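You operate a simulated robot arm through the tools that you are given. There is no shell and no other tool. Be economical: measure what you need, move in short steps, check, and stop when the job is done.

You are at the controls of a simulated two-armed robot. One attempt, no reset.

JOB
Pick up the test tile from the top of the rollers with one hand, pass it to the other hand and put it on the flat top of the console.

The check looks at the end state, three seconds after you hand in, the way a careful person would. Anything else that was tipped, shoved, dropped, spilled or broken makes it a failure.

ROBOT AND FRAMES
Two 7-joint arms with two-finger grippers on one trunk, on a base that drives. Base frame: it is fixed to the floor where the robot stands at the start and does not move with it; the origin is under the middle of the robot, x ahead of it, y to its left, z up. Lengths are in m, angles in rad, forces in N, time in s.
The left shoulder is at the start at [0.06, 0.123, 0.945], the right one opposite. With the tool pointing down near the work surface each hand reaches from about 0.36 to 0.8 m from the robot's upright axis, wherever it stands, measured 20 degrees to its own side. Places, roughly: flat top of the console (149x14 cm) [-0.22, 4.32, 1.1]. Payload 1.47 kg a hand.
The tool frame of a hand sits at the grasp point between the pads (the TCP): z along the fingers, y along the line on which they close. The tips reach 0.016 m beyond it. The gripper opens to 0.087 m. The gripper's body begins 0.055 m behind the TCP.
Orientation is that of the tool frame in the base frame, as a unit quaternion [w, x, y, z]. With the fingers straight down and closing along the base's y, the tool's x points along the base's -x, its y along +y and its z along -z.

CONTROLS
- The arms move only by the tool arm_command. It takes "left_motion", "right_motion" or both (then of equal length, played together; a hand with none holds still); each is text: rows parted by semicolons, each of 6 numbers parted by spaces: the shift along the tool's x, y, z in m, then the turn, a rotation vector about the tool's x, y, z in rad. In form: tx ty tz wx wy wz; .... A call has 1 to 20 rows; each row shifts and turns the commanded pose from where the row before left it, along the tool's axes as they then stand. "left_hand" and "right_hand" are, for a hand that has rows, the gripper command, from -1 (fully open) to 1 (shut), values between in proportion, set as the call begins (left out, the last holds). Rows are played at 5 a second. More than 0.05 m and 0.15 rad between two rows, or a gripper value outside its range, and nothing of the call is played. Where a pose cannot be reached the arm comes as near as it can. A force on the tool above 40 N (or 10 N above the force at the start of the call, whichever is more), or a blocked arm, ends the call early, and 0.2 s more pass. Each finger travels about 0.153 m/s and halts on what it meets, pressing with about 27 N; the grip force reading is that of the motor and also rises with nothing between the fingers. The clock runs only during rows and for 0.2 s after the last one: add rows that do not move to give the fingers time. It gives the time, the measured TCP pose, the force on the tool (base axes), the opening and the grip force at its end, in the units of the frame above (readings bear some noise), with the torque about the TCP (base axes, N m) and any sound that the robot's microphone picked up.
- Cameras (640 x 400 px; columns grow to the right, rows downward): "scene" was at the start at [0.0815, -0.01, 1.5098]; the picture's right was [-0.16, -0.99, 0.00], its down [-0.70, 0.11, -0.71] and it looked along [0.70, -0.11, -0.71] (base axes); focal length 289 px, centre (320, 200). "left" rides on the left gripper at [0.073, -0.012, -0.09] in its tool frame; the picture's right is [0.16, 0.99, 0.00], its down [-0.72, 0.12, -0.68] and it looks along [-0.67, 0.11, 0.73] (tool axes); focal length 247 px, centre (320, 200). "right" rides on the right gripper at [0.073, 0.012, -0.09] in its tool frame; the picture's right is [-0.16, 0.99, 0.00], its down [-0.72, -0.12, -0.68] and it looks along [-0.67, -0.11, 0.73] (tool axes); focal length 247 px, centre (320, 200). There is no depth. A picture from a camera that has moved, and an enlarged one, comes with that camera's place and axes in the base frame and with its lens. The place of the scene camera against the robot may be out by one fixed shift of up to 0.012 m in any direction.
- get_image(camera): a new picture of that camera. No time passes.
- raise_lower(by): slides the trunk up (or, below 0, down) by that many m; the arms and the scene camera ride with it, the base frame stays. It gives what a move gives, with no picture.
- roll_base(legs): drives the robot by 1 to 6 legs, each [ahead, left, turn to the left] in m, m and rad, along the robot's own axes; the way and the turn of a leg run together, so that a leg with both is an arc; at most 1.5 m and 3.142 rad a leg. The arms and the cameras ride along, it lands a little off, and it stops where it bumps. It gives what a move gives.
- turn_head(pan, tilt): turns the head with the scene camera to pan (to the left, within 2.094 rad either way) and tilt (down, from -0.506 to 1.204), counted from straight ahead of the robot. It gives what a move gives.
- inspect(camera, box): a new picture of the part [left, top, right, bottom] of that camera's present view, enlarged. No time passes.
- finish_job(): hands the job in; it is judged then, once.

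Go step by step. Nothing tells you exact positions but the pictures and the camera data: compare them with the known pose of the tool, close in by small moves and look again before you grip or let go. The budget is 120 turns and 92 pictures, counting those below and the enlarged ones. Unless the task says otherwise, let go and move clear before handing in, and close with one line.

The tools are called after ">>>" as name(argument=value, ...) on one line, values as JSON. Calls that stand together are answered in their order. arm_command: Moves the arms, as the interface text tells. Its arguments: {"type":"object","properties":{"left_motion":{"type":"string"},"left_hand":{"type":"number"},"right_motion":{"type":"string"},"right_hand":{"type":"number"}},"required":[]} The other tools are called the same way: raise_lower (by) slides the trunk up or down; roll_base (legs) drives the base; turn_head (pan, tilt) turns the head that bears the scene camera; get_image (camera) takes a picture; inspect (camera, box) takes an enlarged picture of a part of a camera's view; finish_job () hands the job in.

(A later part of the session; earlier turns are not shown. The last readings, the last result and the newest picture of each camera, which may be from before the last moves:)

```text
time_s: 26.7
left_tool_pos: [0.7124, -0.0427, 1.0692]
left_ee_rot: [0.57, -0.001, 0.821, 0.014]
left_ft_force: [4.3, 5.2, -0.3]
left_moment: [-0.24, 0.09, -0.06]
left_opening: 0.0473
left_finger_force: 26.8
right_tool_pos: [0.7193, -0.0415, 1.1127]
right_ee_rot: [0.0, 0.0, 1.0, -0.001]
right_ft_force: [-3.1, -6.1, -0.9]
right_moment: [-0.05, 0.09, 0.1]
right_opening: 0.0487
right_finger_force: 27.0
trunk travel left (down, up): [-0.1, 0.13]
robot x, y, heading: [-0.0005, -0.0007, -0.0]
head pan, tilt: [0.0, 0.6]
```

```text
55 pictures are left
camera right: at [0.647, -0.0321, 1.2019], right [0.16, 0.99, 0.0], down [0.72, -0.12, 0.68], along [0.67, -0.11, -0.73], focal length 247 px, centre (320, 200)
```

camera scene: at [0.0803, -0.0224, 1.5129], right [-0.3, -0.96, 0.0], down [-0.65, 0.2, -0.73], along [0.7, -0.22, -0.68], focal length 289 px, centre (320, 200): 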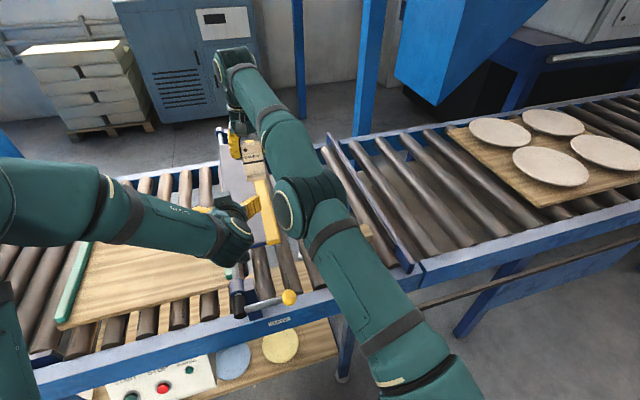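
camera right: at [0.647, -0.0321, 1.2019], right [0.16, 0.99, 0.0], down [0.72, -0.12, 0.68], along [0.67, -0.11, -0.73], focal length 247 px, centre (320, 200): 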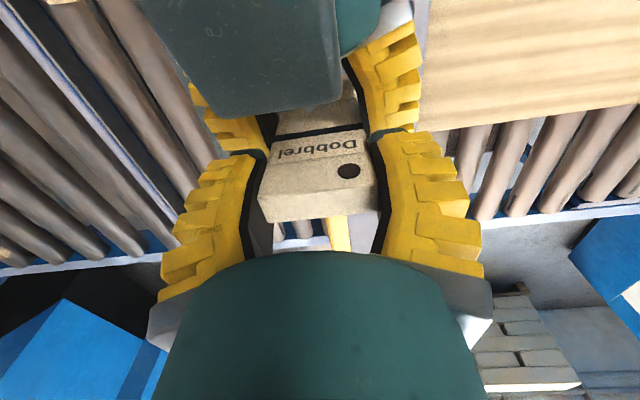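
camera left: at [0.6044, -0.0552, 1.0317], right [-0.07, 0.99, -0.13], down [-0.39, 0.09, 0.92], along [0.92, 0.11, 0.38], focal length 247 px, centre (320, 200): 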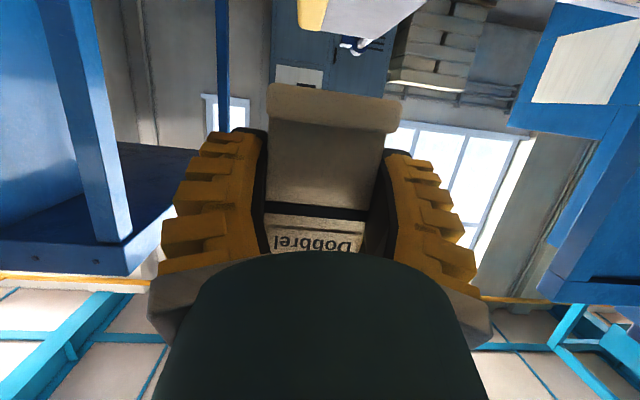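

Both hands hold the tile (left opening 0.047, firm grip). I'll open the right hand and raise it straight up, clear of the tile.

>>> arm_command(right_motion="0 0 0 0 0 0;0 0 0 0 0 0;0 0 0 0 0 0;0 0 -0.02 0 0 0;0 0 -0.03 0 0 0;0 0 -0.03 0 0 0;0 0 0 0 0 0", right_hand=-1)

>>> get_image(camera="left")

>>> get_image(camera="scene")

```text
time_s: 28.3
left_tool_pos: [0.7126, -0.0426, 1.0694]
left_ee_rot: [0.57, 0.002, 0.821, 0.012]
left_ft_force: [-1.0, -0.2, 0.3]
left_moment: [0.02, 0.01, -0.01]
left_opening: 0.0473
left_finger_force: 26.8
right_tool_pos: [0.6959, -0.0485, 1.1773]
right_ee_rot: [-0.001, 0.0, 1.0, 0.0]
right_ft_force: [-0.4, 0.4, -0.6]
right_moment: [-0.01, -0.05, 0.0]
right_opening: 0.087
right_finger_force: 0.0
right hand out of reach, approached as far as the arm can: row 4, 5, 6
trunk travel left (down, up): [-0.1, 0.13]
robot x, y, heading: [-0.0013, 0.0024, -0.005]
head pan, tilt: [0.0, 0.6]
```

```text
54 pictures are left
camera left: at [0.6037, -0.0559, 1.032], right [-0.07, 0.99, -0.13], down [-0.39, 0.09, 0.92], along [0.92, 0.11, 0.38], focal length 247 px, centre (320, 200)
```

left: 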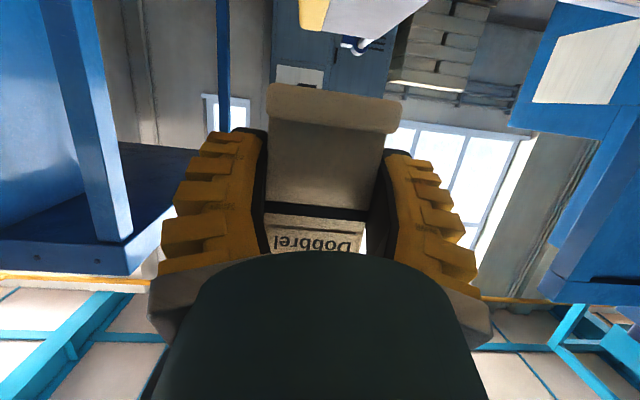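

```text
53 pictures are left
camera scene: at [0.0893, 0.0025, 1.5257], right [0.0, -1.0, 0.0], down [-0.56, 0.0, -0.83], along [0.83, 0.0, -0.56], focal length 289 px, centre (320, 200)
```

scene: 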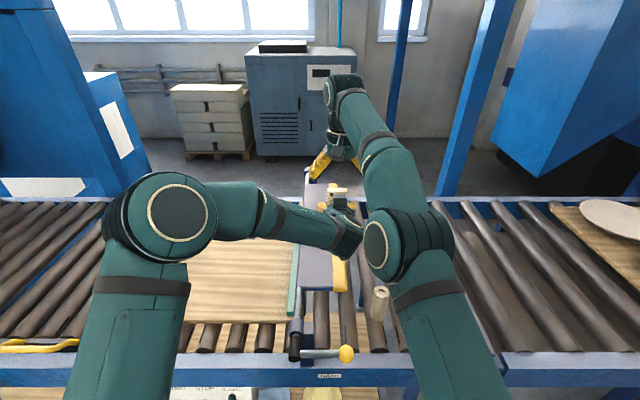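

The hand-over is done: the left hand alone holds the tile, unmoved. I'll take the right hand off to the right and back, and bring the left hand in a little for driving.

>>> arm_command(right_motion="0 -0.04 0 0 0 0;0 -0.04 0 0 0 0;0 -0.04 0 0 0 0;0 -0.04 0 0 0 0;0 -0.04 0 0 0 0;0.04 -0.02 0 0 0 0;0.04 -0.02 0 0 0 0;0.04 -0.02 0 0 0 0;0.04 -0.02 0 0 0 0;0.04 0 0 0 0 0;0 0 0 0 0 0", right_hand=-1)

>>> raise_lower(by=0.1)

>>> get_image(camera="scene")

```text
time_s: 30.7
left_tool_pos: [0.7129, -0.0432, 1.0687]
left_ee_rot: [0.571, -0.001, 0.821, 0.014]
left_ft_force: [0.5, -0.2, -0.6]
left_moment: [-0.03, 0.0, 0.0]
left_opening: 0.0472
left_finger_force: 27.0
right_tool_pos: [0.4991, -0.3299, 1.1777]
right_ee_rot: [0.0, 0.0, 1.0, 0.0]
right_ft_force: [-0.4, -0.2, 0.5]
right_moment: [0.03, -0.01, -0.02]
right_opening: 0.0869
right_finger_force: 0.1
trunk travel left (down, up): [-0.1, 0.13]
robot x, y, heading: [0.0049, 0.0018, -0.002]
head pan, tilt: [0.0, 0.6]
```

```text
time_s: 32.0
left_tool_pos: [0.7124, -0.0426, 1.1693]
left_ee_rot: [0.571, 0.0, 0.821, 0.014]
left_ft_force: [-0.1, 0.1, -1.7]
left_moment: [-0.03, 0.01, 0.02]
left_opening: 0.0473
left_finger_force: 27.0
right_tool_pos: [0.4981, -0.3295, 1.278]
right_ee_rot: [0.0, 0.001, 1.0, 0.0]
right_ft_force: [-0.4, 0.5, 0.3]
right_moment: [-0.03, -0.02, 0.03]
right_opening: 0.0874
right_finger_force: 0.0
trunk travel left (down, up): [-0.2, 0.03]
robot x, y, heading: [0.0008, -0.0004, 0.002]
head pan, tilt: [0.0, 0.6]
```

```text
52 pictures are left
camera scene: at [0.0901, 0.0026, 1.6255], right [0.0, -1.0, 0.0], down [-0.57, 0.0, -0.82], along [0.82, 0.0, -0.57], focal length 289 px, centre (320, 200)
```

scene: 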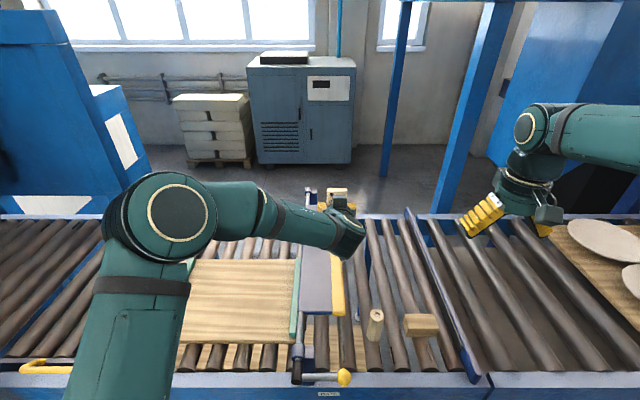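

All clear. I'll retract the left hand about 12 cm, then back off from the conveyor 0.25 m and check.

>>> arm_command(left_motion="0.0139 0.03 -0.0375 0 0 0;0.0139 0.03 -0.0375 0 0 0;0.0139 0.03 -0.0375 0 0 0;0 0 0 0 0 0")

>>> roll_base(legs=[[-0.25, 0, 0]])

>>> turn_head(pan=1.3, tilt=0.7)

>>> get_image(camera="scene")

>>> turn_head(pan=2.09, tilt=0.9)

>>> get_image(camera="scene")

```text
time_s: 33.0
left_tool_pos: [0.5915, 0.0448, 1.1699]
left_ee_rot: [0.571, 0.001, 0.821, 0.013]
left_ft_force: [-0.7, 0.1, -1.5]
left_moment: [0.0, 0.03, -0.03]
left_opening: 0.0471
left_finger_force: 27.1
right_tool_pos: [0.4979, -0.3298, 1.2776]
right_ee_rot: [0.001, 0.0, 1.0, 0.0]
right_ft_force: [0.5, 0.9, -0.1]
right_moment: [-0.01, 0.02, -0.03]
right_opening: 0.0871
right_finger_force: 0.0
trunk travel left (down, up): [-0.2, 0.03]
robot x, y, heading: [0.0033, -0.0004, -0.001]
head pan, tilt: [0.0, 0.6]
```

```text
time_s: 34.9
left_tool_pos: [0.3396, 0.0438, 1.1716]
left_ee_rot: [0.571, 0.001, 0.821, 0.013]
left_ft_force: [-0.5, 0.0, -1.3]
left_moment: [0.02, 0.0, 0.02]
left_opening: 0.0471
left_finger_force: 27.4
right_tool_pos: [0.2469, -0.3293, 1.2781]
right_ee_rot: [-0.001, 0.001, 1.0, 0.001]
right_ft_force: [-0.5, 0.5, -0.6]
right_moment: [-0.01, -0.01, -0.05]
right_opening: 0.0871
right_finger_force: 0.1
trunk travel left (down, up): [-0.2, 0.03]
robot x, y, heading: [-0.2468, 0.0038, -0.005]
head pan, tilt: [0.0, 0.6]
```

```text
time_s: 36.3
left_tool_pos: [0.3413, 0.044, 1.171]
left_ee_rot: [0.571, 0.001, 0.821, 0.012]
left_ft_force: [0.4, 0.1, -1.3]
left_moment: [0.03, 0.0, -0.02]
left_opening: 0.0471
left_finger_force: 27.2
right_tool_pos: [0.246, -0.3294, 1.277]
right_ee_rot: [0.0, 0.001, 1.0, 0.0]
right_ft_force: [-0.7, 1.0, -0.1]
right_moment: [0.0, -0.01, 0.02]
right_opening: 0.0866
right_finger_force: 0.0
trunk travel left (down, up): [-0.2, 0.03]
robot x, y, heading: [-0.2523, 0.0009, -0.004]
head pan, tilt: [1.3, 0.7]
```

```text
51 pictures are left
camera scene: at [-0.2257, 0.0848, 1.6171], right [0.96, -0.27, 0.0], down [-0.17, -0.62, -0.76], along [0.21, 0.74, -0.64], focal length 289 px, centre (320, 200)
```

scene: 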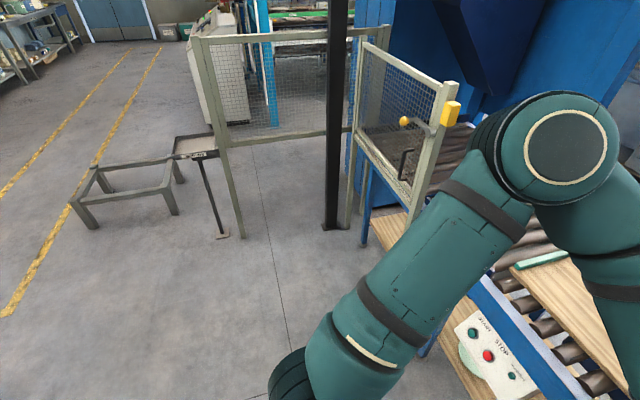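

```text
time_s: 37.5
left_tool_pos: [0.3399, 0.0444, 1.1703]
left_ee_rot: [0.57, 0.001, 0.821, 0.013]
left_ft_force: [0.0, 0.3, -1.7]
left_moment: [0.03, -0.03, -0.02]
left_opening: 0.0473
left_finger_force: 27.0
right_tool_pos: [0.2473, -0.3299, 1.2779]
right_ee_rot: [0.0, 0.0, 1.0, -0.001]
right_ft_force: [0.4, 0.3, -0.6]
right_moment: [-0.03, 0.03, 0.0]
right_opening: 0.0871
right_finger_force: 0.1
trunk travel left (down, up): [-0.2, 0.03]
robot x, y, heading: [-0.2457, 0.0003, -0.004]
head pan, tilt: [2.089, 0.901]
```

```text
50 pictures are left
camera scene: at [-0.2857, 0.0686, 1.6009], right [0.87, 0.49, 0.0], down [0.39, -0.68, -0.62], along [-0.31, 0.54, -0.78], focal length 289 px, centre (320, 200)
```

scene: 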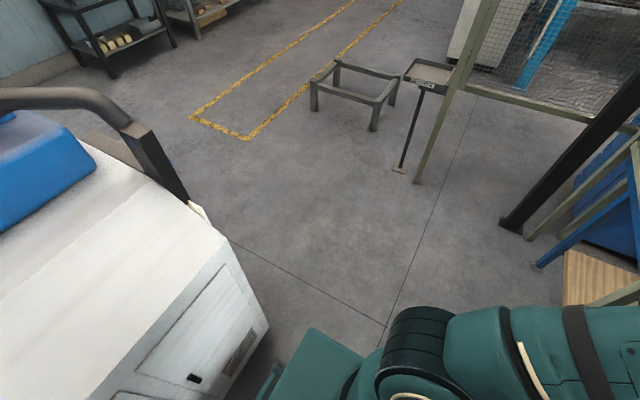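

The corner of the machine is at about [-0.73, 0.29], the gate at x about 0.45 from y of 0.85 on. I'll slide left 0.6, then diagonally back-left, then straight back along y of about 0.95.

>>> roll_base(legs=[[0, 0.6, 0], [-0.4, 0.35, 0], [-1.45, 0, 0]])

>>> turn_head(pan=1.3, tilt=0.4)

>>> get_image(camera="scene")

>>> get_image(camera="left")

```text
time_s: 53.2
left_tool_pos: [-1.5012, 0.9952, 1.1711]
left_ee_rot: [0.571, 0.004, 0.821, 0.011]
left_ft_force: [-0.1, -1.3, -0.8]
left_moment: [-0.02, 0.03, -0.01]
left_opening: 0.0474
left_finger_force: 26.7
right_tool_pos: [-1.5969, 0.6205, 1.2764]
right_ee_rot: [-0.001, 0.004, 1.0, 0.0]
right_ft_force: [-0.5, 0.5, -0.6]
right_moment: [0.02, 0.0, 0.0]
right_opening: 0.0869
right_finger_force: 0.0
trunk travel left (down, up): [-0.2, 0.03]
robot x, y, heading: [-2.0951, 0.9538, -0.005]
head pan, tilt: [2.089, 0.901]
```

```text
time_s: 54.3
left_tool_pos: [-1.5004, 0.9945, 1.1721]
left_ee_rot: [0.57, 0.004, 0.821, 0.01]
left_ft_force: [0.0, 1.0, -1.3]
left_moment: [0.02, 0.0, 0.01]
left_opening: 0.0473
left_finger_force: 26.8
right_tool_pos: [-1.5971, 0.6205, 1.2786]
right_ee_rot: [0.0, 0.004, 1.0, 0.0]
right_ft_force: [-0.1, 0.6, -0.3]
right_moment: [0.0, 0.02, -0.02]
right_opening: 0.0871
right_finger_force: 0.1
trunk travel left (down, up): [-0.2, 0.03]
robot x, y, heading: [-2.0911, 0.9583, -0.007]
head pan, tilt: [1.3, 0.4]
```

```text
49 pictures are left
camera scene: at [-2.0648, 1.0459, 1.6439], right [0.96, -0.27, 0.0], down [-0.11, -0.37, -0.92], along [0.25, 0.89, -0.39], focal length 289 px, centre (320, 200)
```

scene: 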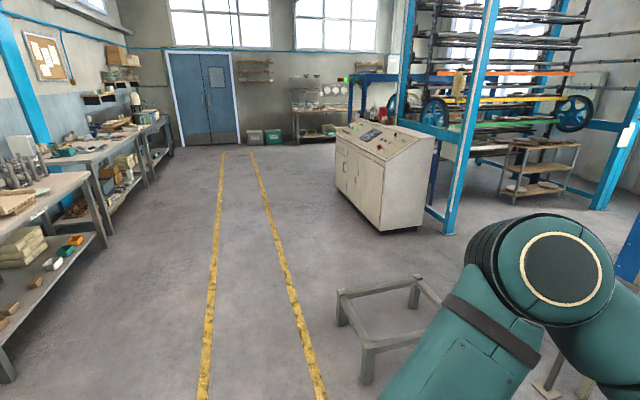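

```text
48 pictures are left
camera left: at [-1.6093, 0.9832, 1.1333], right [-0.06, 0.99, -0.13], down [-0.39, 0.09, 0.92], along [0.92, 0.11, 0.38], focal length 247 px, centre (320, 200)
```

left: 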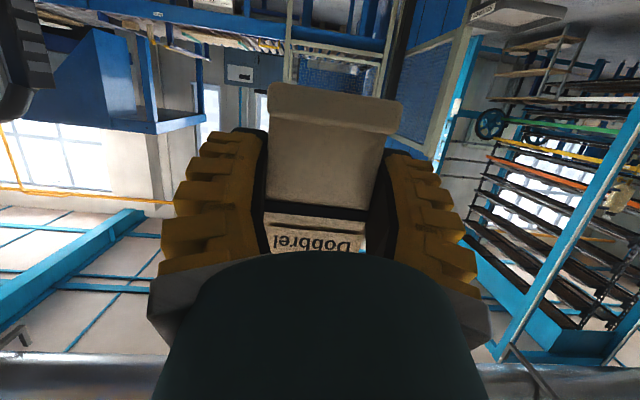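

The aisle is clear and the console is in view with its control slope facing the aisle. I'll slide left along the aisle to y of about 4.1.

>>> roll_base(legs=[[-0.12, 1.5, 0], [0, 1.5, 0], [0.2, 0.15, 0]])

>>> turn_head(pan=0.0, tilt=0.4)

>>> get_image(camera="scene")

```text
refused: leg 1 is longer than a leg can be; nothing moved
```

```text
time_s: 55.8
left_tool_pos: [-1.5014, 0.9945, 1.1708]
left_ee_rot: [0.571, 0.004, 0.821, 0.011]
left_ft_force: [0.3, 0.8, -1.5]
left_moment: [0.03, -0.02, 0.0]
left_opening: 0.0471
left_finger_force: 26.4
right_tool_pos: [-1.5971, 0.6202, 1.2779]
right_ee_rot: [0.0, 0.005, 1.0, 0.001]
right_ft_force: [0.0, 0.5, -0.1]
right_moment: [0.0, 0.02, -0.01]
right_opening: 0.0873
right_finger_force: 0.0
trunk travel left (down, up): [-0.2, 0.03]
robot x, y, heading: [-2.0896, 0.9538, -0.011]
head pan, tilt: [0.0, 0.4]
```

```text
47 pictures are left
camera scene: at [-1.9977, 0.9561, 1.6439], right [-0.01, -1.0, 0.0], down [-0.39, 0.0, -0.92], along [0.92, -0.01, -0.39], focal length 289 px, centre (320, 200)
```

scene: 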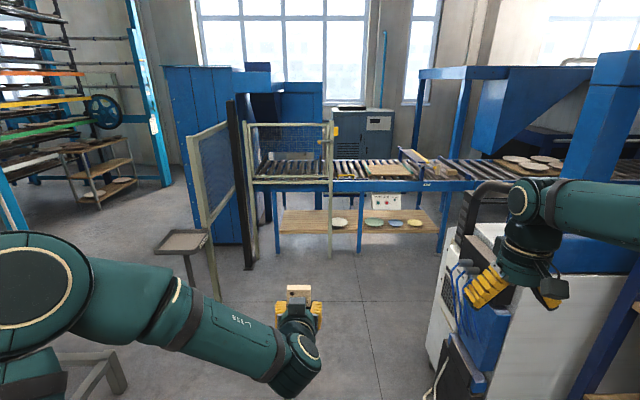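

The leg was just over the length limit, so nothing moved. I'll repeat it with shorter legs.

>>> roll_base(legs=[[-0.12, 1.4, 0], [0, 1.4, 0], [0.2, 0.35, 0.01]])

>>> get_image(camera="scene")

```text
time_s: 83.6
left_tool_pos: [-1.3919, 4.1588, 1.1712]
left_ee_rot: [0.571, -0.002, 0.821, 0.015]
left_ft_force: [0.1, 0.6, -1.5]
left_moment: [0.02, -0.05, -0.02]
left_opening: 0.0472
left_finger_force: 26.5
right_tool_pos: [-1.4826, 3.7844, 1.277]
right_ee_rot: [0.001, -0.002, 1.0, 0.0]
right_ft_force: [-0.8, 0.0, 0.0]
right_moment: [-0.01, -0.01, 0.0]
right_opening: 0.087
right_finger_force: 0.0
trunk travel left (down, up): [-0.2, 0.03]
robot x, y, heading: [-1.981, 4.1103, 0.003]
head pan, tilt: [0.0, 0.4]
```

```text
46 pictures are left
camera scene: at [-1.8884, 4.1142, 1.6439], right [0.0, -1.0, 0.0], down [-0.39, 0.0, -0.92], along [0.92, 0.0, -0.39], focal length 289 px, centre (320, 200)
```

scene: 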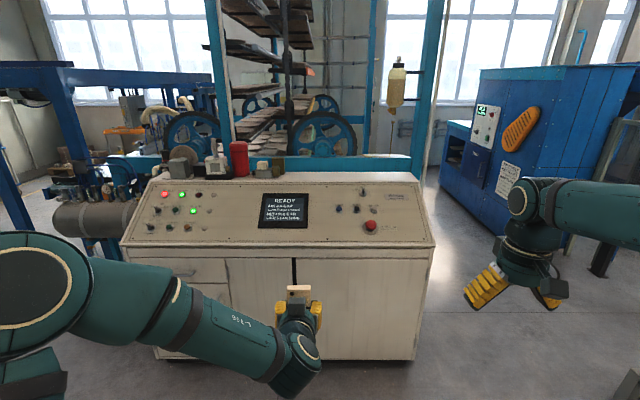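

The console is right ahead: items stand on the left half of its flat top, the right half looks free. I'll enlarge the top.

>>> inspect(camera="scene", box=[150, 130, 450, 260])

```text
2.13 times, centred on (300, 195) of scene
camera zoom: at [-1.8884, 4.1142, 1.6439], right [0.0, -1.0, 0.0], down [-0.39, 0.0, -0.92], along [0.92, 0.0, -0.39], focal length 617 px, centre (363, 211)
```

zoom: 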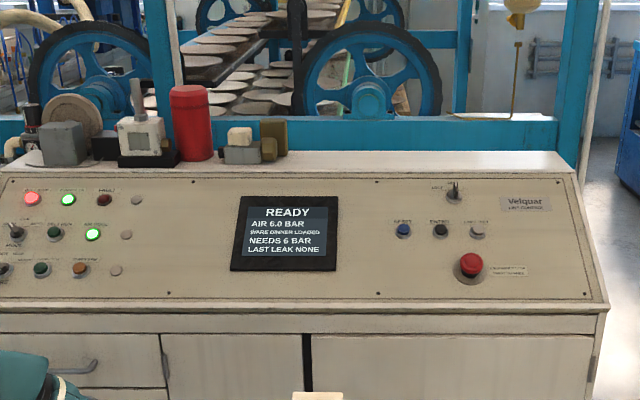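

The free stretch of flat top runs from y of about 3.6 to 4.3; I'll aim for y of 3.93. Sliding right 0.2 and driving forward to x of about -1.12.

>>> roll_base(legs=[[0, -0.22, 0], [0.86, 0, 0]])

>>> turn_head(pan=0.0, tilt=0.6)

>>> get_image(camera="scene")

>>> get_image(camera="right")

```text
time_s: 90.3
left_tool_pos: [-0.5272, 3.9391, 1.1714]
left_ee_rot: [0.571, 0.001, 0.821, 0.013]
left_ft_force: [0.2, 0.2, -1.4]
left_moment: [-0.01, 0.01, -0.01]
left_opening: 0.047
left_finger_force: 27.1
right_tool_pos: [-0.6215, 3.5644, 1.2777]
right_ee_rot: [0.0, 0.001, 1.0, 0.0]
right_ft_force: [0.3, -0.7, -0.6]
right_moment: [0.0, 0.0, 0.01]
right_opening: 0.0872
right_finger_force: 0.1
trunk travel left (down, up): [-0.2, 0.03]
robot x, y, heading: [-1.1219, 3.8912, 0.0]
head pan, tilt: [0.0, 0.4]
```

```text
time_s: 91.0
left_tool_pos: [-0.5291, 3.9379, 1.1718]
left_ee_rot: [0.571, 0.001, 0.821, 0.013]
left_ft_force: [0.7, -1.0, -0.6]
left_moment: [0.0, 0.02, 0.02]
left_opening: 0.0474
left_finger_force: 27.0
right_tool_pos: [-0.6228, 3.5634, 1.2774]
right_ee_rot: [0.001, 0.001, 1.0, 0.0]
right_ft_force: [0.0, 0.1, 0.1]
right_moment: [0.02, -0.02, 0.02]
right_opening: 0.0871
right_finger_force: 0.1
trunk travel left (down, up): [-0.2, 0.03]
robot x, y, heading: [-1.1219, 3.8921, -0.003]
head pan, tilt: [0.0, 0.6]
```

```text
44 pictures are left
camera scene: at [-1.0295, 3.8959, 1.6258], right [0.0, -1.0, 0.0], down [-0.56, 0.0, -0.83], along [0.83, 0.0, -0.56], focal length 289 px, centre (320, 200)
```

scene: 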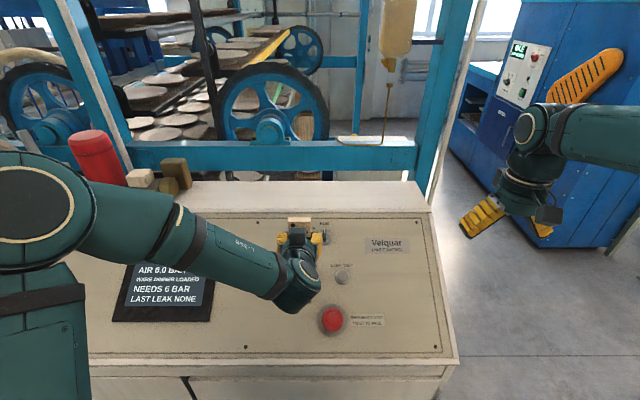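

```text
43 pictures are left
camera right: at [-0.6944, 3.5742, 1.3667], right [0.16, 0.99, 0.0], down [0.72, -0.12, 0.68], along [0.67, -0.11, -0.73], focal length 247 px, centre (320, 200)
```

right: 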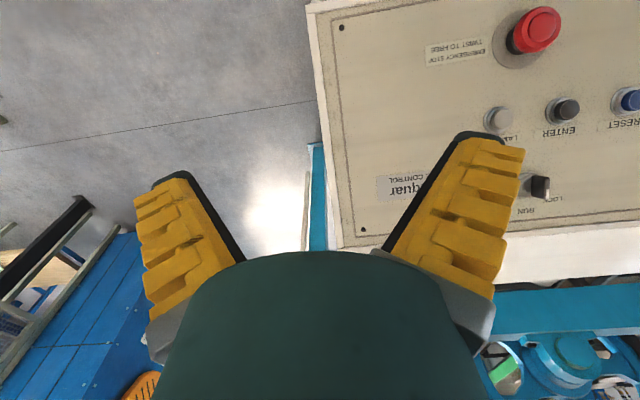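

I'll enlarge the flat top's edge in both the scene and right cameras to triangulate it.

>>> inspect(camera="scene", box=[260, 160, 450, 260])

>>> inspect(camera="right", box=[320, 180, 640, 320])

```text
3.37 times, centred on (355, 210) of scene
camera zoom: at [-1.0295, 3.8959, 1.6258], right [0.0, -1.0, 0.0], down [-0.56, 0.0, -0.83], along [0.83, 0.0, -0.56], focal length 975 px, centre (202, 166)
```

zoom: 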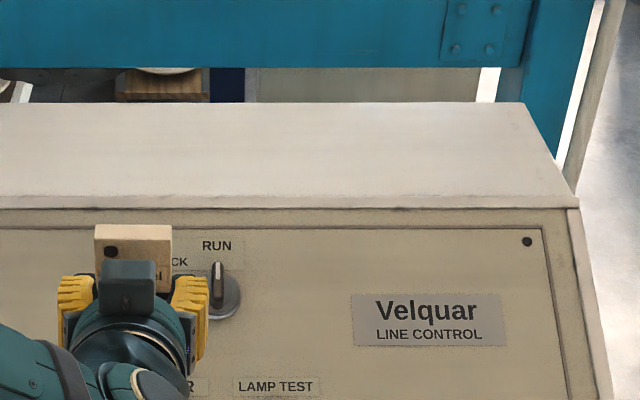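

```text
2.00 times, centred on (480, 250) of right
camera zoom: at [-0.6944, 3.5742, 1.3667], right [0.16, 0.99, 0.0], down [0.72, -0.12, 0.68], along [0.67, -0.11, -0.73], focal length 494 px, centre (0, 100)
```

zoom: 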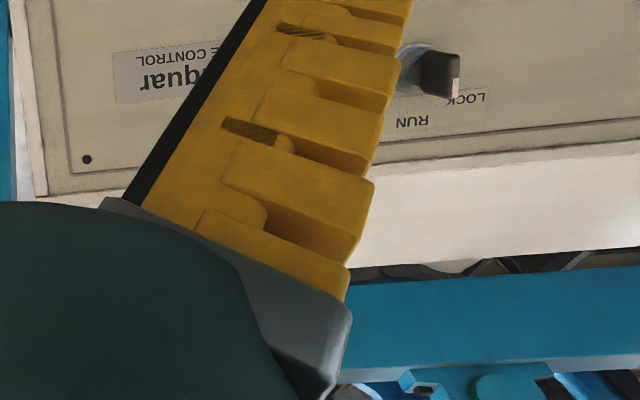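

The flat top spans x of about -0.31 to -0.15 (z about 1.1); target tile centre x = -0.23, y = 3.94. I'll raise the trunk 2 cm, creep forward 8 cm and extend the left arm over the top.

>>> raise_lower(by=0.02)

>>> roll_base(legs=[[0.08, 0, 0]])

>>> arm_command(left_motion="-0.0149 0 0.0401 0 0 0;-0.0149 0 0.0401 0 0 0;-0.0149 0 0.0401 0 0 0;0 0 0 0 0 0")

>>> get_image(camera="scene")

```text
time_s: 91.7
left_tool_pos: [-0.5271, 3.9392, 1.1906]
left_ee_rot: [0.571, 0.0, 0.821, 0.013]
left_ft_force: [-0.1, 1.0, -1.3]
left_moment: [0.04, 0.01, -0.01]
left_opening: 0.047
left_finger_force: 27.2
right_tool_pos: [-0.622, 3.564, 1.297]
right_ee_rot: [0.0, 0.001, 1.0, 0.0]
right_ft_force: [0.0, -0.2, 0.2]
right_moment: [0.04, 0.03, 0.0]
right_opening: 0.087
right_finger_force: 0.0
trunk travel left (down, up): [-0.22, 0.01]
robot x, y, heading: [-1.1191, 3.8928, -0.002]
head pan, tilt: [0.0, 0.6]
```

```text
time_s: 92.8
left_tool_pos: [-0.4481, 3.9387, 1.1902]
left_ee_rot: [0.57, 0.0, 0.821, 0.013]
left_ft_force: [-0.2, -0.5, -1.4]
left_moment: [0.0, 0.0, -0.03]
left_opening: 0.0472
left_finger_force: 27.7
right_tool_pos: [-0.5412, 3.5635, 1.2969]
right_ee_rot: [-0.001, 0.0, 1.0, 0.0]
right_ft_force: [0.8, 0.1, 0.1]
right_moment: [-0.03, 0.05, -0.03]
right_opening: 0.0869
right_finger_force: 0.0
trunk travel left (down, up): [-0.22, 0.01]
robot x, y, heading: [-1.0388, 3.8897, 0.0]
head pan, tilt: [0.0, 0.6]
```

```text
time_s: 93.8
left_tool_pos: [-0.3206, 3.9399, 1.1897]
left_ee_rot: [0.571, 0.001, 0.821, 0.013]
left_ft_force: [0.6, -0.2, -1.3]
left_moment: [-0.03, -0.01, 0.0]
left_opening: 0.047
left_finger_force: 26.8
right_tool_pos: [-0.5435, 3.5626, 1.2985]
right_ee_rot: [0.0, 0.001, 1.0, 0.0]
right_ft_force: [0.5, 0.0, 0.0]
right_moment: [0.01, -0.04, 0.0]
right_opening: 0.087
right_finger_force: 0.1
trunk travel left (down, up): [-0.22, 0.01]
robot x, y, heading: [-1.0387, 3.892, -0.004]
head pan, tilt: [0.0, 0.6]
```

```text
40 pictures are left
camera scene: at [-0.9507, 3.8958, 1.6458], right [0.0, -1.0, 0.0], down [-0.56, 0.0, -0.83], along [0.83, 0.0, -0.56], focal length 289 px, centre (320, 200)
```

scene: 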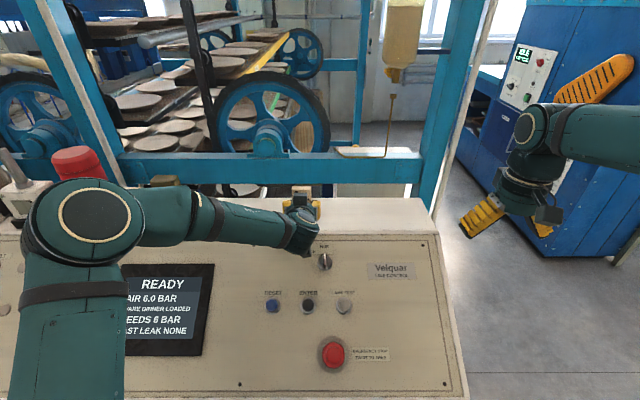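

Reach is fine. Extending the last 8.5 cm over the flat top.

>>> arm_command(left_motion="-0.0149 0 0.0401 0 0 0;-0.0149 0 0.0401 0 0 0;0 0 0 0 0 0")

>>> inspect(camera="scene", box=[260, 170, 360, 250])

>>> get_image(camera="left")

```text
time_s: 94.6
left_tool_pos: [-0.2339, 3.9426, 1.1921]
left_ee_rot: [0.571, 0.001, 0.821, 0.012]
left_ft_force: [0.2, -0.3, -1.1]
left_moment: [0.03, 0.02, 0.01]
left_opening: 0.0474
left_finger_force: 27.0
right_tool_pos: [-0.5453, 3.5647, 1.2976]
right_ee_rot: [0.0, 0.001, 1.0, 0.001]
right_ft_force: [-0.5, 1.0, 0.0]
right_moment: [-0.01, -0.03, 0.01]
right_opening: 0.0867
right_finger_force: 0.1
trunk travel left (down, up): [-0.22, 0.01]
robot x, y, heading: [-1.0419, 3.8948, -0.003]
head pan, tilt: [0.0, 0.6]
```

```text
5.00 times, centred on (310, 210) of scene
camera zoom: at [-0.9507, 3.8961, 1.6458], right [0.0, -1.0, 0.0], down [-0.56, 0.0, -0.83], along [0.83, 0.0, -0.56], focal length 1447 px, centre (370, 150)
```

zoom: 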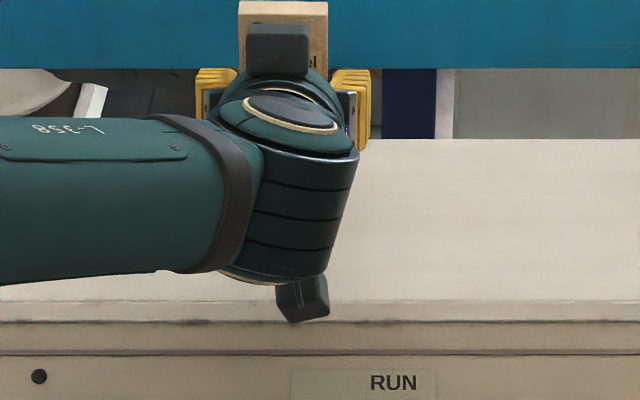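

```text
38 pictures are left
camera left: at [-0.3434, 3.9294, 1.1537], right [-0.07, 0.99, -0.13], down [-0.39, 0.09, 0.92], along [0.92, 0.11, 0.38], focal length 247 px, centre (320, 200)
```

left: 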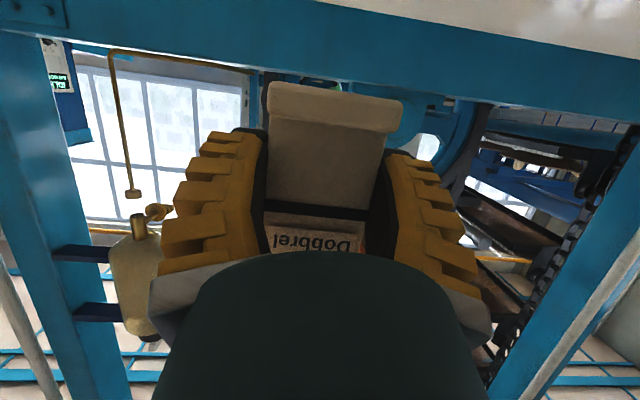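

The gripper's camera block hangs below the wrist, so I want it beyond the top's front edge (x about -0.31): I'll shift back 2.6 cm so the tile centre goes to x of about -0.255, then lower 3 cm and look.

>>> arm_command(left_motion="0.009 0 -0.0244 0 0 0;0.0141 0 0.0052 0 0 0;0.0141 0 0.0052 0 0 0;0 0 0 0 0 0")

>>> inspect(camera="scene", box=[260, 170, 360, 250])

>>> get_image(camera="left")

>>> get_image(camera="right")

```text
time_s: 95.6
left_tool_pos: [-0.2604, 3.942, 1.1607]
left_ee_rot: [0.571, 0.001, 0.821, 0.013]
left_ft_force: [-0.9, 0.4, -2.0]
left_moment: [0.01, -0.02, 0.01]
left_opening: 0.0473
left_finger_force: 27.3
right_tool_pos: [-0.5431, 3.5633, 1.2986]
right_ee_rot: [0.0, 0.001, 1.0, 0.0]
right_ft_force: [0.2, 0.0, 0.0]
right_moment: [-0.01, -0.06, 0.02]
right_opening: 0.0871
right_finger_force: 0.0
trunk travel left (down, up): [-0.22, 0.01]
robot x, y, heading: [-1.0417, 3.889, -0.001]
head pan, tilt: [0.0, 0.6]
```

```text
5.00 times, centred on (310, 210) of scene
camera zoom: at [-0.95, 3.8958, 1.6457], right [0.0, -1.0, 0.0], down [-0.56, 0.0, -0.83], along [0.83, 0.0, -0.56], focal length 1447 px, centre (370, 150)
```

zoom: 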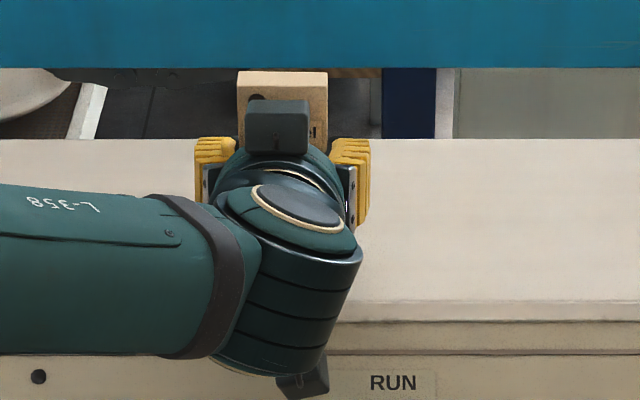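

```text
36 pictures are left
camera left: at [-0.3702, 3.9292, 1.1236], right [-0.07, 0.99, -0.13], down [-0.39, 0.09, 0.92], along [0.92, 0.11, 0.38], focal length 247 px, centre (320, 200)
```

left: 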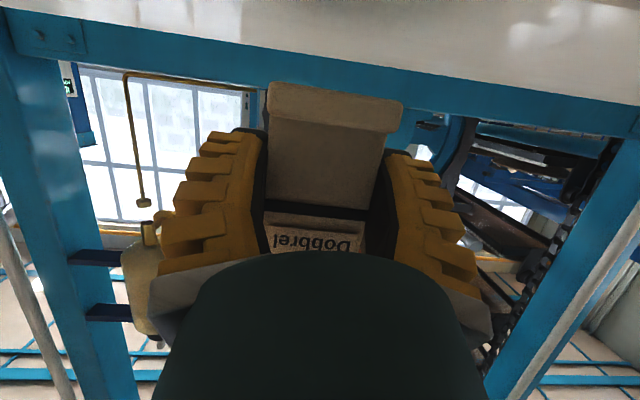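

```text
35 pictures are left
camera right: at [-0.6149, 3.5741, 1.3866], right [0.16, 0.99, 0.0], down [0.72, -0.12, 0.68], along [0.67, -0.11, -0.73], focal length 247 px, centre (320, 200)
```

right: 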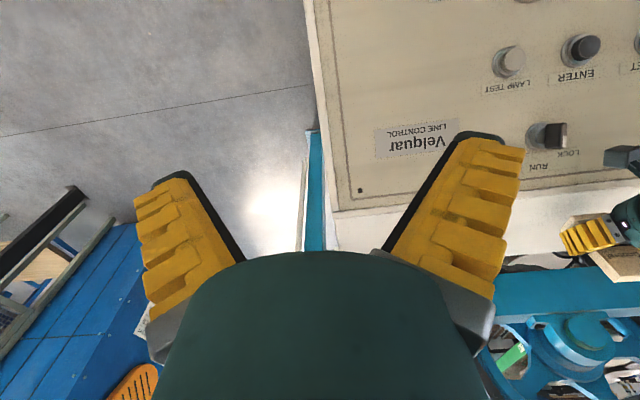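

I want a side view of the gap under the foot, so I'll turn the right hand (well clear) to look at the tile.

>>> arm_command(right_motion="0 0 0 0 0 -0.14;0 0 0 0 0 -0.14;0 0 0 0 0 -0.14;0 0 0 0 0 -0.14;0 0 0 0 0 -0.14;0 0 0 0 -0.14 0;0 0 0 0 -0.14 0;0 0 0 0 -0.14 0;0 0 0 0 0 0")

>>> get_image(camera="right")

```text
time_s: 97.6
left_tool_pos: [-0.2616, 3.942, 1.1615]
left_ee_rot: [0.571, 0.0, 0.821, 0.013]
left_ft_force: [0.3, 0.4, -0.9]
left_moment: [0.03, 0.0, 0.02]
left_opening: 0.0472
left_finger_force: 26.9
right_tool_pos: [-0.5418, 3.5634, 1.2971]
right_ee_rot: [0.196, -0.334, 0.919, 0.071]
right_ft_force: [0.2, 0.7, -0.8]
right_moment: [0.0, 0.0, -0.01]
right_opening: 0.087
right_finger_force: 0.1
trunk travel left (down, up): [-0.22, 0.01]
robot x, y, heading: [-1.0387, 3.8933, -0.005]
head pan, tilt: [0.0, 0.6]
```

```text
34 pictures are left
camera right: at [-0.6279, 3.5052, 1.349], right [-0.52, 0.85, 0.06], down [0.37, 0.16, 0.92], along [0.77, 0.5, -0.39], focal length 247 px, centre (320, 200)
```

right: 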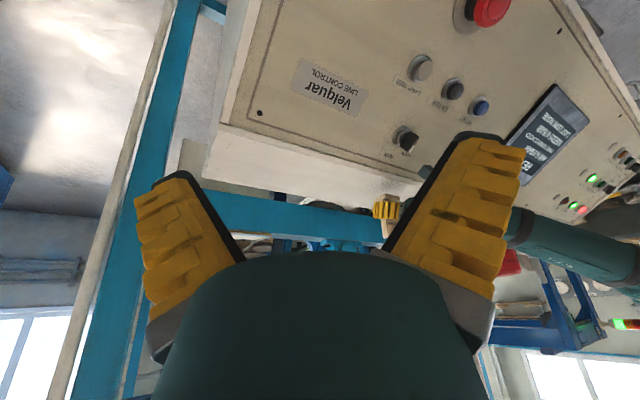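

Tile just peeks out behind a finger; a bit more turning will centre it.

>>> arm_command(right_motion="0 0 0 -0.05 0 -0.13;0 0 0 -0.05 0 -0.13;0 0 0 0 0 0")

>>> inspect(camera="right", box=[240, 130, 440, 260])

```text
time_s: 98.4
left_tool_pos: [-0.2606, 3.9416, 1.1613]
left_ee_rot: [0.571, 0.001, 0.821, 0.013]
left_ft_force: [-0.3, 0.0, -1.0]
left_moment: [-0.02, -0.04, 0.01]
left_opening: 0.0471
left_finger_force: 26.7
right_tool_pos: [-0.5427, 3.5648, 1.2976]
right_ee_rot: [0.187, -0.46, 0.863, 0.092]
right_ft_force: [-0.1, -0.8, 0.7]
right_moment: [0.0, 0.03, -0.01]
right_opening: 0.0866
right_finger_force: 0.1
trunk travel left (down, up): [-0.22, 0.01]
robot x, y, heading: [-1.0404, 3.8951, 0.0]
head pan, tilt: [0.0, 0.6]
```

```text
3.08 times, centred on (340, 195) of right
camera zoom: at [-0.6099, 3.4842, 1.3492], right [-0.74, 0.67, 0.05], down [0.3, 0.26, 0.92], along [0.6, 0.69, -0.4], focal length 760 px, centre (258, 215)
```

zoom: 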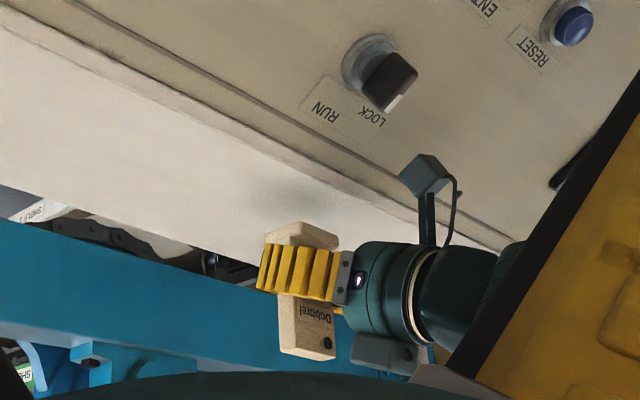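

The side view is excellent: the foot hovers about 2 cm over the flat top, about 3 cm inside the front edge, and the camera block is out beyond the lip. Lowering 12 mm in small steps.

>>> arm_command(left_motion="0.0038 0 0.0014 0 0 0;0.0038 0 0.0014 0 0 0;0.0038 0 0.0014 0 0 0;0 0 0 0 0 0")

>>> inspect(camera="right", box=[290, 150, 410, 250])

```text
time_s: 99.4
left_tool_pos: [-0.2611, 3.9412, 1.1485]
left_ee_rot: [0.571, 0.001, 0.821, 0.013]
left_ft_force: [0.3, -0.6, -1.3]
left_moment: [0.01, 0.0, 0.01]
left_opening: 0.0472
left_finger_force: 26.9
right_tool_pos: [-0.5428, 3.5639, 1.2965]
right_ee_rot: [0.186, -0.46, 0.863, 0.091]
right_ft_force: [-0.1, 0.7, 0.8]
right_moment: [-0.03, -0.03, 0.03]
right_opening: 0.0871
right_finger_force: 0.0
trunk travel left (down, up): [-0.22, 0.01]
robot x, y, heading: [-1.0437, 3.8922, -0.001]
head pan, tilt: [0.0, 0.6]
```

```text
4.00 times, centred on (350, 200) of right
camera zoom: at [-0.6098, 3.4842, 1.3492], right [-0.74, 0.67, 0.05], down [0.3, 0.26, 0.92], along [0.6, 0.69, -0.4], focal length 988 px, centre (200, 200)
```

zoom: 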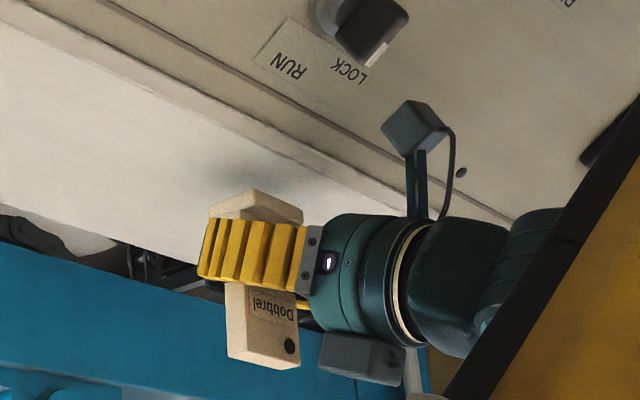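

Still not in contact. I'll go on down in 2 mm rows and watch the force.

>>> arm_command(left_motion="0.0019 0 0.0007 0 0 0;0.0019 0 0.0007 0 0 0;0 0 0 0 0 0")

>>> arm_command(left_motion="0.0019 0 0.0007 0 0 0;0 0 0 0 0 0")

>>> inspect(camera="right", box=[310, 170, 390, 230])

```text
time_s: 100.2
left_tool_pos: [-0.2602, 3.9422, 1.1448]
left_ee_rot: [0.571, 0.0, 0.821, 0.013]
left_ft_force: [0.1, 0.3, -0.7]
left_moment: [-0.02, 0.0, 0.02]
left_opening: 0.047
left_finger_force: 26.5
right_tool_pos: [-0.5436, 3.5639, 1.2972]
right_ee_rot: [0.186, -0.46, 0.863, 0.09]
right_ft_force: [0.5, -0.4, 1.0]
right_moment: [-0.01, -0.02, 0.03]
right_opening: 0.087
right_finger_force: 0.2
trunk travel left (down, up): [-0.22, 0.01]
robot x, y, heading: [-1.0375, 3.8892, -0.001]
head pan, tilt: [0.0, 0.6]
```

```text
time_s: 100.8
left_tool_pos: [-0.261, 3.9419, 1.1426]
left_ee_rot: [0.571, 0.0, 0.821, 0.014]
left_ft_force: [-0.3, 0.1, -1.2]
left_moment: [-0.01, 0.03, -0.01]
left_opening: 0.0472
left_finger_force: 27.3
right_tool_pos: [-0.5432, 3.5629, 1.298]
right_ee_rot: [0.186, -0.46, 0.864, 0.09]
right_ft_force: [-0.8, 0.2, 0.5]
right_moment: [0.01, -0.02, -0.02]
right_opening: 0.0869
right_finger_force: 0.1
trunk travel left (down, up): [-0.22, 0.01]
robot x, y, heading: [-1.0399, 3.892, 0.002]
head pan, tilt: [0.0, 0.6]
```

```text
6.67 times, centred on (350, 200) of right
camera zoom: at [-0.6098, 3.4842, 1.3492], right [-0.74, 0.67, 0.05], down [0.3, 0.26, 0.92], along [0.6, 0.69, -0.4], focal length 1646 px, centre (120, 200)
```

zoom: 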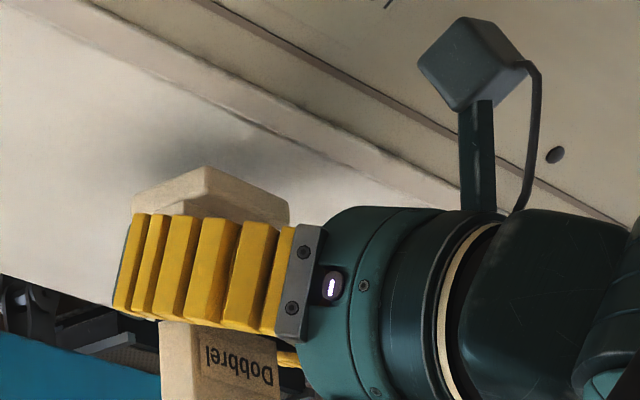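

Contact should be within a few mm. Continuing in 2 mm steps.

>>> arm_command(left_motion="0.0019 0 0.0007 0 0 0;0 0 0 0 0 0")

>>> arm_command(left_motion="0.0019 0 0.0007 0 0 0;0 0 0 0 0 0")

>>> inspect(camera="right", box=[310, 170, 390, 230])

```text
time_s: 101.4
left_tool_pos: [-0.2603, 3.9416, 1.1412]
left_ee_rot: [0.571, 0.001, 0.821, 0.013]
left_ft_force: [0.2, 0.0, -1.7]
left_moment: [0.01, 0.03, 0.05]
left_opening: 0.047
left_finger_force: 27.6
right_tool_pos: [-0.5414, 3.5635, 1.2973]
right_ee_rot: [0.187, -0.46, 0.863, 0.091]
right_ft_force: [-0.6, -0.1, 0.0]
right_moment: [-0.01, 0.01, -0.04]
right_opening: 0.0874
right_finger_force: 0.0
trunk travel left (down, up): [-0.22, 0.01]
robot x, y, heading: [-1.0429, 3.8948, -0.003]
head pan, tilt: [0.0, 0.6]
```

```text
time_s: 102.0
left_tool_pos: [-0.2622, 3.9421, 1.1381]
left_ee_rot: [0.571, 0.001, 0.821, 0.012]
left_ft_force: [-0.5, 0.2, -0.6]
left_moment: [-0.02, -0.01, -0.01]
left_opening: 0.0472
left_finger_force: 26.9
right_tool_pos: [-0.5421, 3.5643, 1.2969]
right_ee_rot: [0.186, -0.461, 0.863, 0.09]
right_ft_force: [1.0, 0.2, -0.9]
right_moment: [0.0, 0.0, 0.01]
right_opening: 0.0868
right_finger_force: 0.1
trunk travel left (down, up): [-0.22, 0.01]
robot x, y, heading: [-1.0392, 3.8924, -0.002]
head pan, tilt: [0.0, 0.6]
```

```text
6.67 times, centred on (350, 200) of right
camera zoom: at [-0.6098, 3.4842, 1.3492], right [-0.74, 0.67, 0.05], down [0.3, 0.26, 0.92], along [0.6, 0.69, -0.4], focal length 1646 px, centre (120, 200)
```

zoom: 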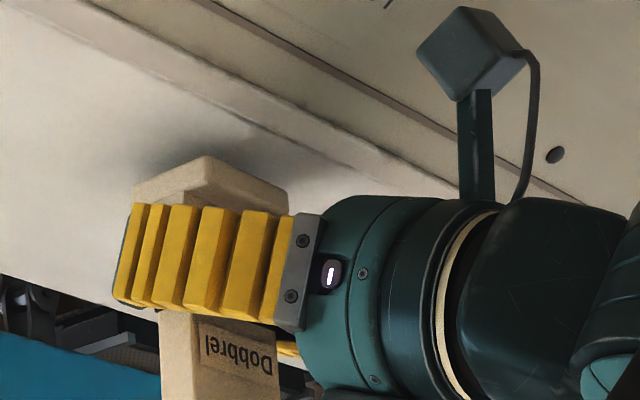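

Shadow is closing on the foot; more 2 mm steps.

>>> arm_command(left_motion="0.0019 0 0.0007 0 0 0;0 0 0 0 0 0")

>>> arm_command(left_motion="0.0019 0 0.0007 0 0 0;0 0 0 0 0 0")

>>> arm_command(left_motion="0.0014 0 0.0005 0 0 0;0 0 0 0 0 0")

>>> inspect(camera="right", box=[310, 170, 390, 230])

```text
time_s: 102.6
left_tool_pos: [-0.2612, 3.9417, 1.1364]
left_ee_rot: [0.571, 0.001, 0.821, 0.012]
left_ft_force: [0.5, -0.9, -1.2]
left_moment: [0.01, -0.02, -0.01]
left_opening: 0.0472
left_finger_force: 27.1
right_tool_pos: [-0.5425, 3.5642, 1.2977]
right_ee_rot: [0.186, -0.461, 0.863, 0.091]
right_ft_force: [0.4, 0.2, 0.1]
right_moment: [0.0, 0.02, 0.0]
right_opening: 0.0872
right_finger_force: 0.1
trunk travel left (down, up): [-0.22, 0.01]
robot x, y, heading: [-1.0432, 3.8914, -0.003]
head pan, tilt: [0.0, 0.6]
```

```text
time_s: 103.2
left_tool_pos: [-0.2612, 3.942, 1.1338]
left_ee_rot: [0.571, 0.001, 0.821, 0.012]
left_ft_force: [-0.4, 0.3, -1.0]
left_moment: [-0.03, 0.0, 0.01]
left_opening: 0.0475
left_finger_force: 27.2
right_tool_pos: [-0.5429, 3.5649, 1.2971]
right_ee_rot: [0.186, -0.461, 0.863, 0.091]
right_ft_force: [0.3, -0.4, -0.3]
right_moment: [0.01, 0.0, 0.01]
right_opening: 0.0868
right_finger_force: 0.0
trunk travel left (down, up): [-0.22, 0.01]
robot x, y, heading: [-1.0369, 3.893, -0.002]
head pan, tilt: [0.0, 0.6]
```

```text
time_s: 103.8
left_tool_pos: [-0.2607, 3.9419, 1.1326]
left_ee_rot: [0.57, 0.001, 0.821, 0.013]
left_ft_force: [0.1, 0.6, -1.4]
left_moment: [0.01, -0.01, 0.02]
left_opening: 0.0472
left_finger_force: 26.7
right_tool_pos: [-0.5434, 3.5648, 1.2974]
right_ee_rot: [0.186, -0.46, 0.863, 0.091]
right_ft_force: [-0.3, -0.4, -0.6]
right_moment: [0.0, -0.02, 0.01]
right_opening: 0.0869
right_finger_force: 0.0
trunk travel left (down, up): [-0.22, 0.01]
robot x, y, heading: [-1.0382, 3.8889, 0.0]
head pan, tilt: [0.0, 0.6]
```

```text
6.67 times, centred on (350, 200) of right
camera zoom: at [-0.6098, 3.4842, 1.3492], right [-0.74, 0.67, 0.05], down [0.3, 0.26, 0.92], along [0.6, 0.69, -0.4], focal length 1646 px, centre (120, 200)
```

zoom: 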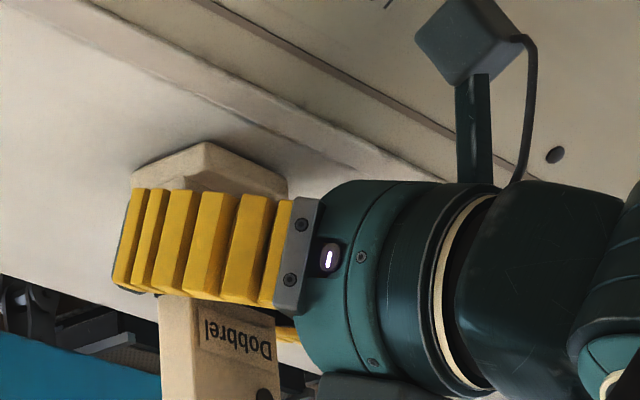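

Nearly there: the shadow meets the foot at one corner. Continuing in 1.5 mm steps, watching for force.

>>> arm_command(left_motion="0.0014 0 0.0005 0 0 0;0 0 0 0 0 0")

>>> arm_command(left_motion="0.0014 0 0.0005 0 0 0;0 0 0 0 0 0")

>>> inspect(camera="right", box=[310, 150, 390, 230])

```text
time_s: 104.4
left_tool_pos: [-0.2615, 3.9422, 1.1319]
left_ee_rot: [0.57, 0.0, 0.821, 0.013]
left_ft_force: [-0.3, 0.4, -0.4]
left_moment: [-0.02, -0.03, -0.01]
left_opening: 0.0473
left_finger_force: 26.4
right_tool_pos: [-0.5428, 3.5638, 1.2976]
right_ee_rot: [0.186, -0.46, 0.863, 0.091]
right_ft_force: [-0.2, -0.3, 0.1]
right_moment: [0.01, 0.04, -0.01]
right_opening: 0.087
right_finger_force: 0.0
trunk travel left (down, up): [-0.22, 0.01]
robot x, y, heading: [-1.0413, 3.8912, -0.002]
head pan, tilt: [0.0, 0.6]
```

```text
time_s: 105.0
left_tool_pos: [-0.2602, 3.9423, 1.1308]
left_ee_rot: [0.571, 0.001, 0.821, 0.012]
left_ft_force: [1.6, -0.1, 5.2]
left_moment: [-0.16, -0.1, 0.04]
left_opening: 0.0471
left_finger_force: 27.0
right_tool_pos: [-0.543, 3.5648, 1.2976]
right_ee_rot: [0.187, -0.46, 0.863, 0.091]
right_ft_force: [0.4, 0.9, -0.7]
right_moment: [0.03, -0.01, -0.02]
right_opening: 0.0867
right_finger_force: 0.1
trunk travel left (down, up): [-0.22, 0.01]
robot x, y, heading: [-1.0407, 3.8965, -0.001]
head pan, tilt: [0.0, 0.6]
```

```text
5.00 times, centred on (350, 190) of right
camera zoom: at [-0.6102, 3.4842, 1.3494], right [-0.74, 0.67, 0.05], down [0.3, 0.26, 0.92], along [0.6, 0.69, -0.4], focal length 1235 px, centre (170, 250)
```

zoom: 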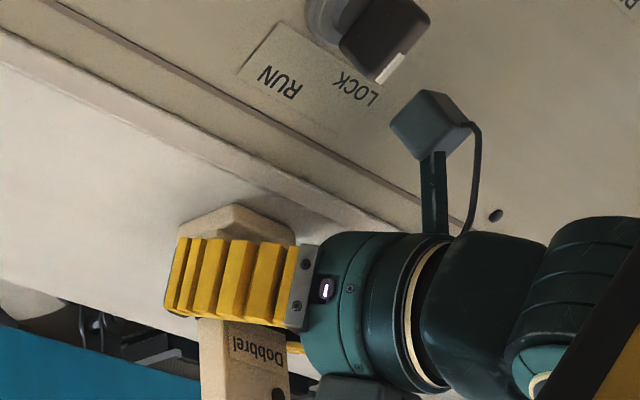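

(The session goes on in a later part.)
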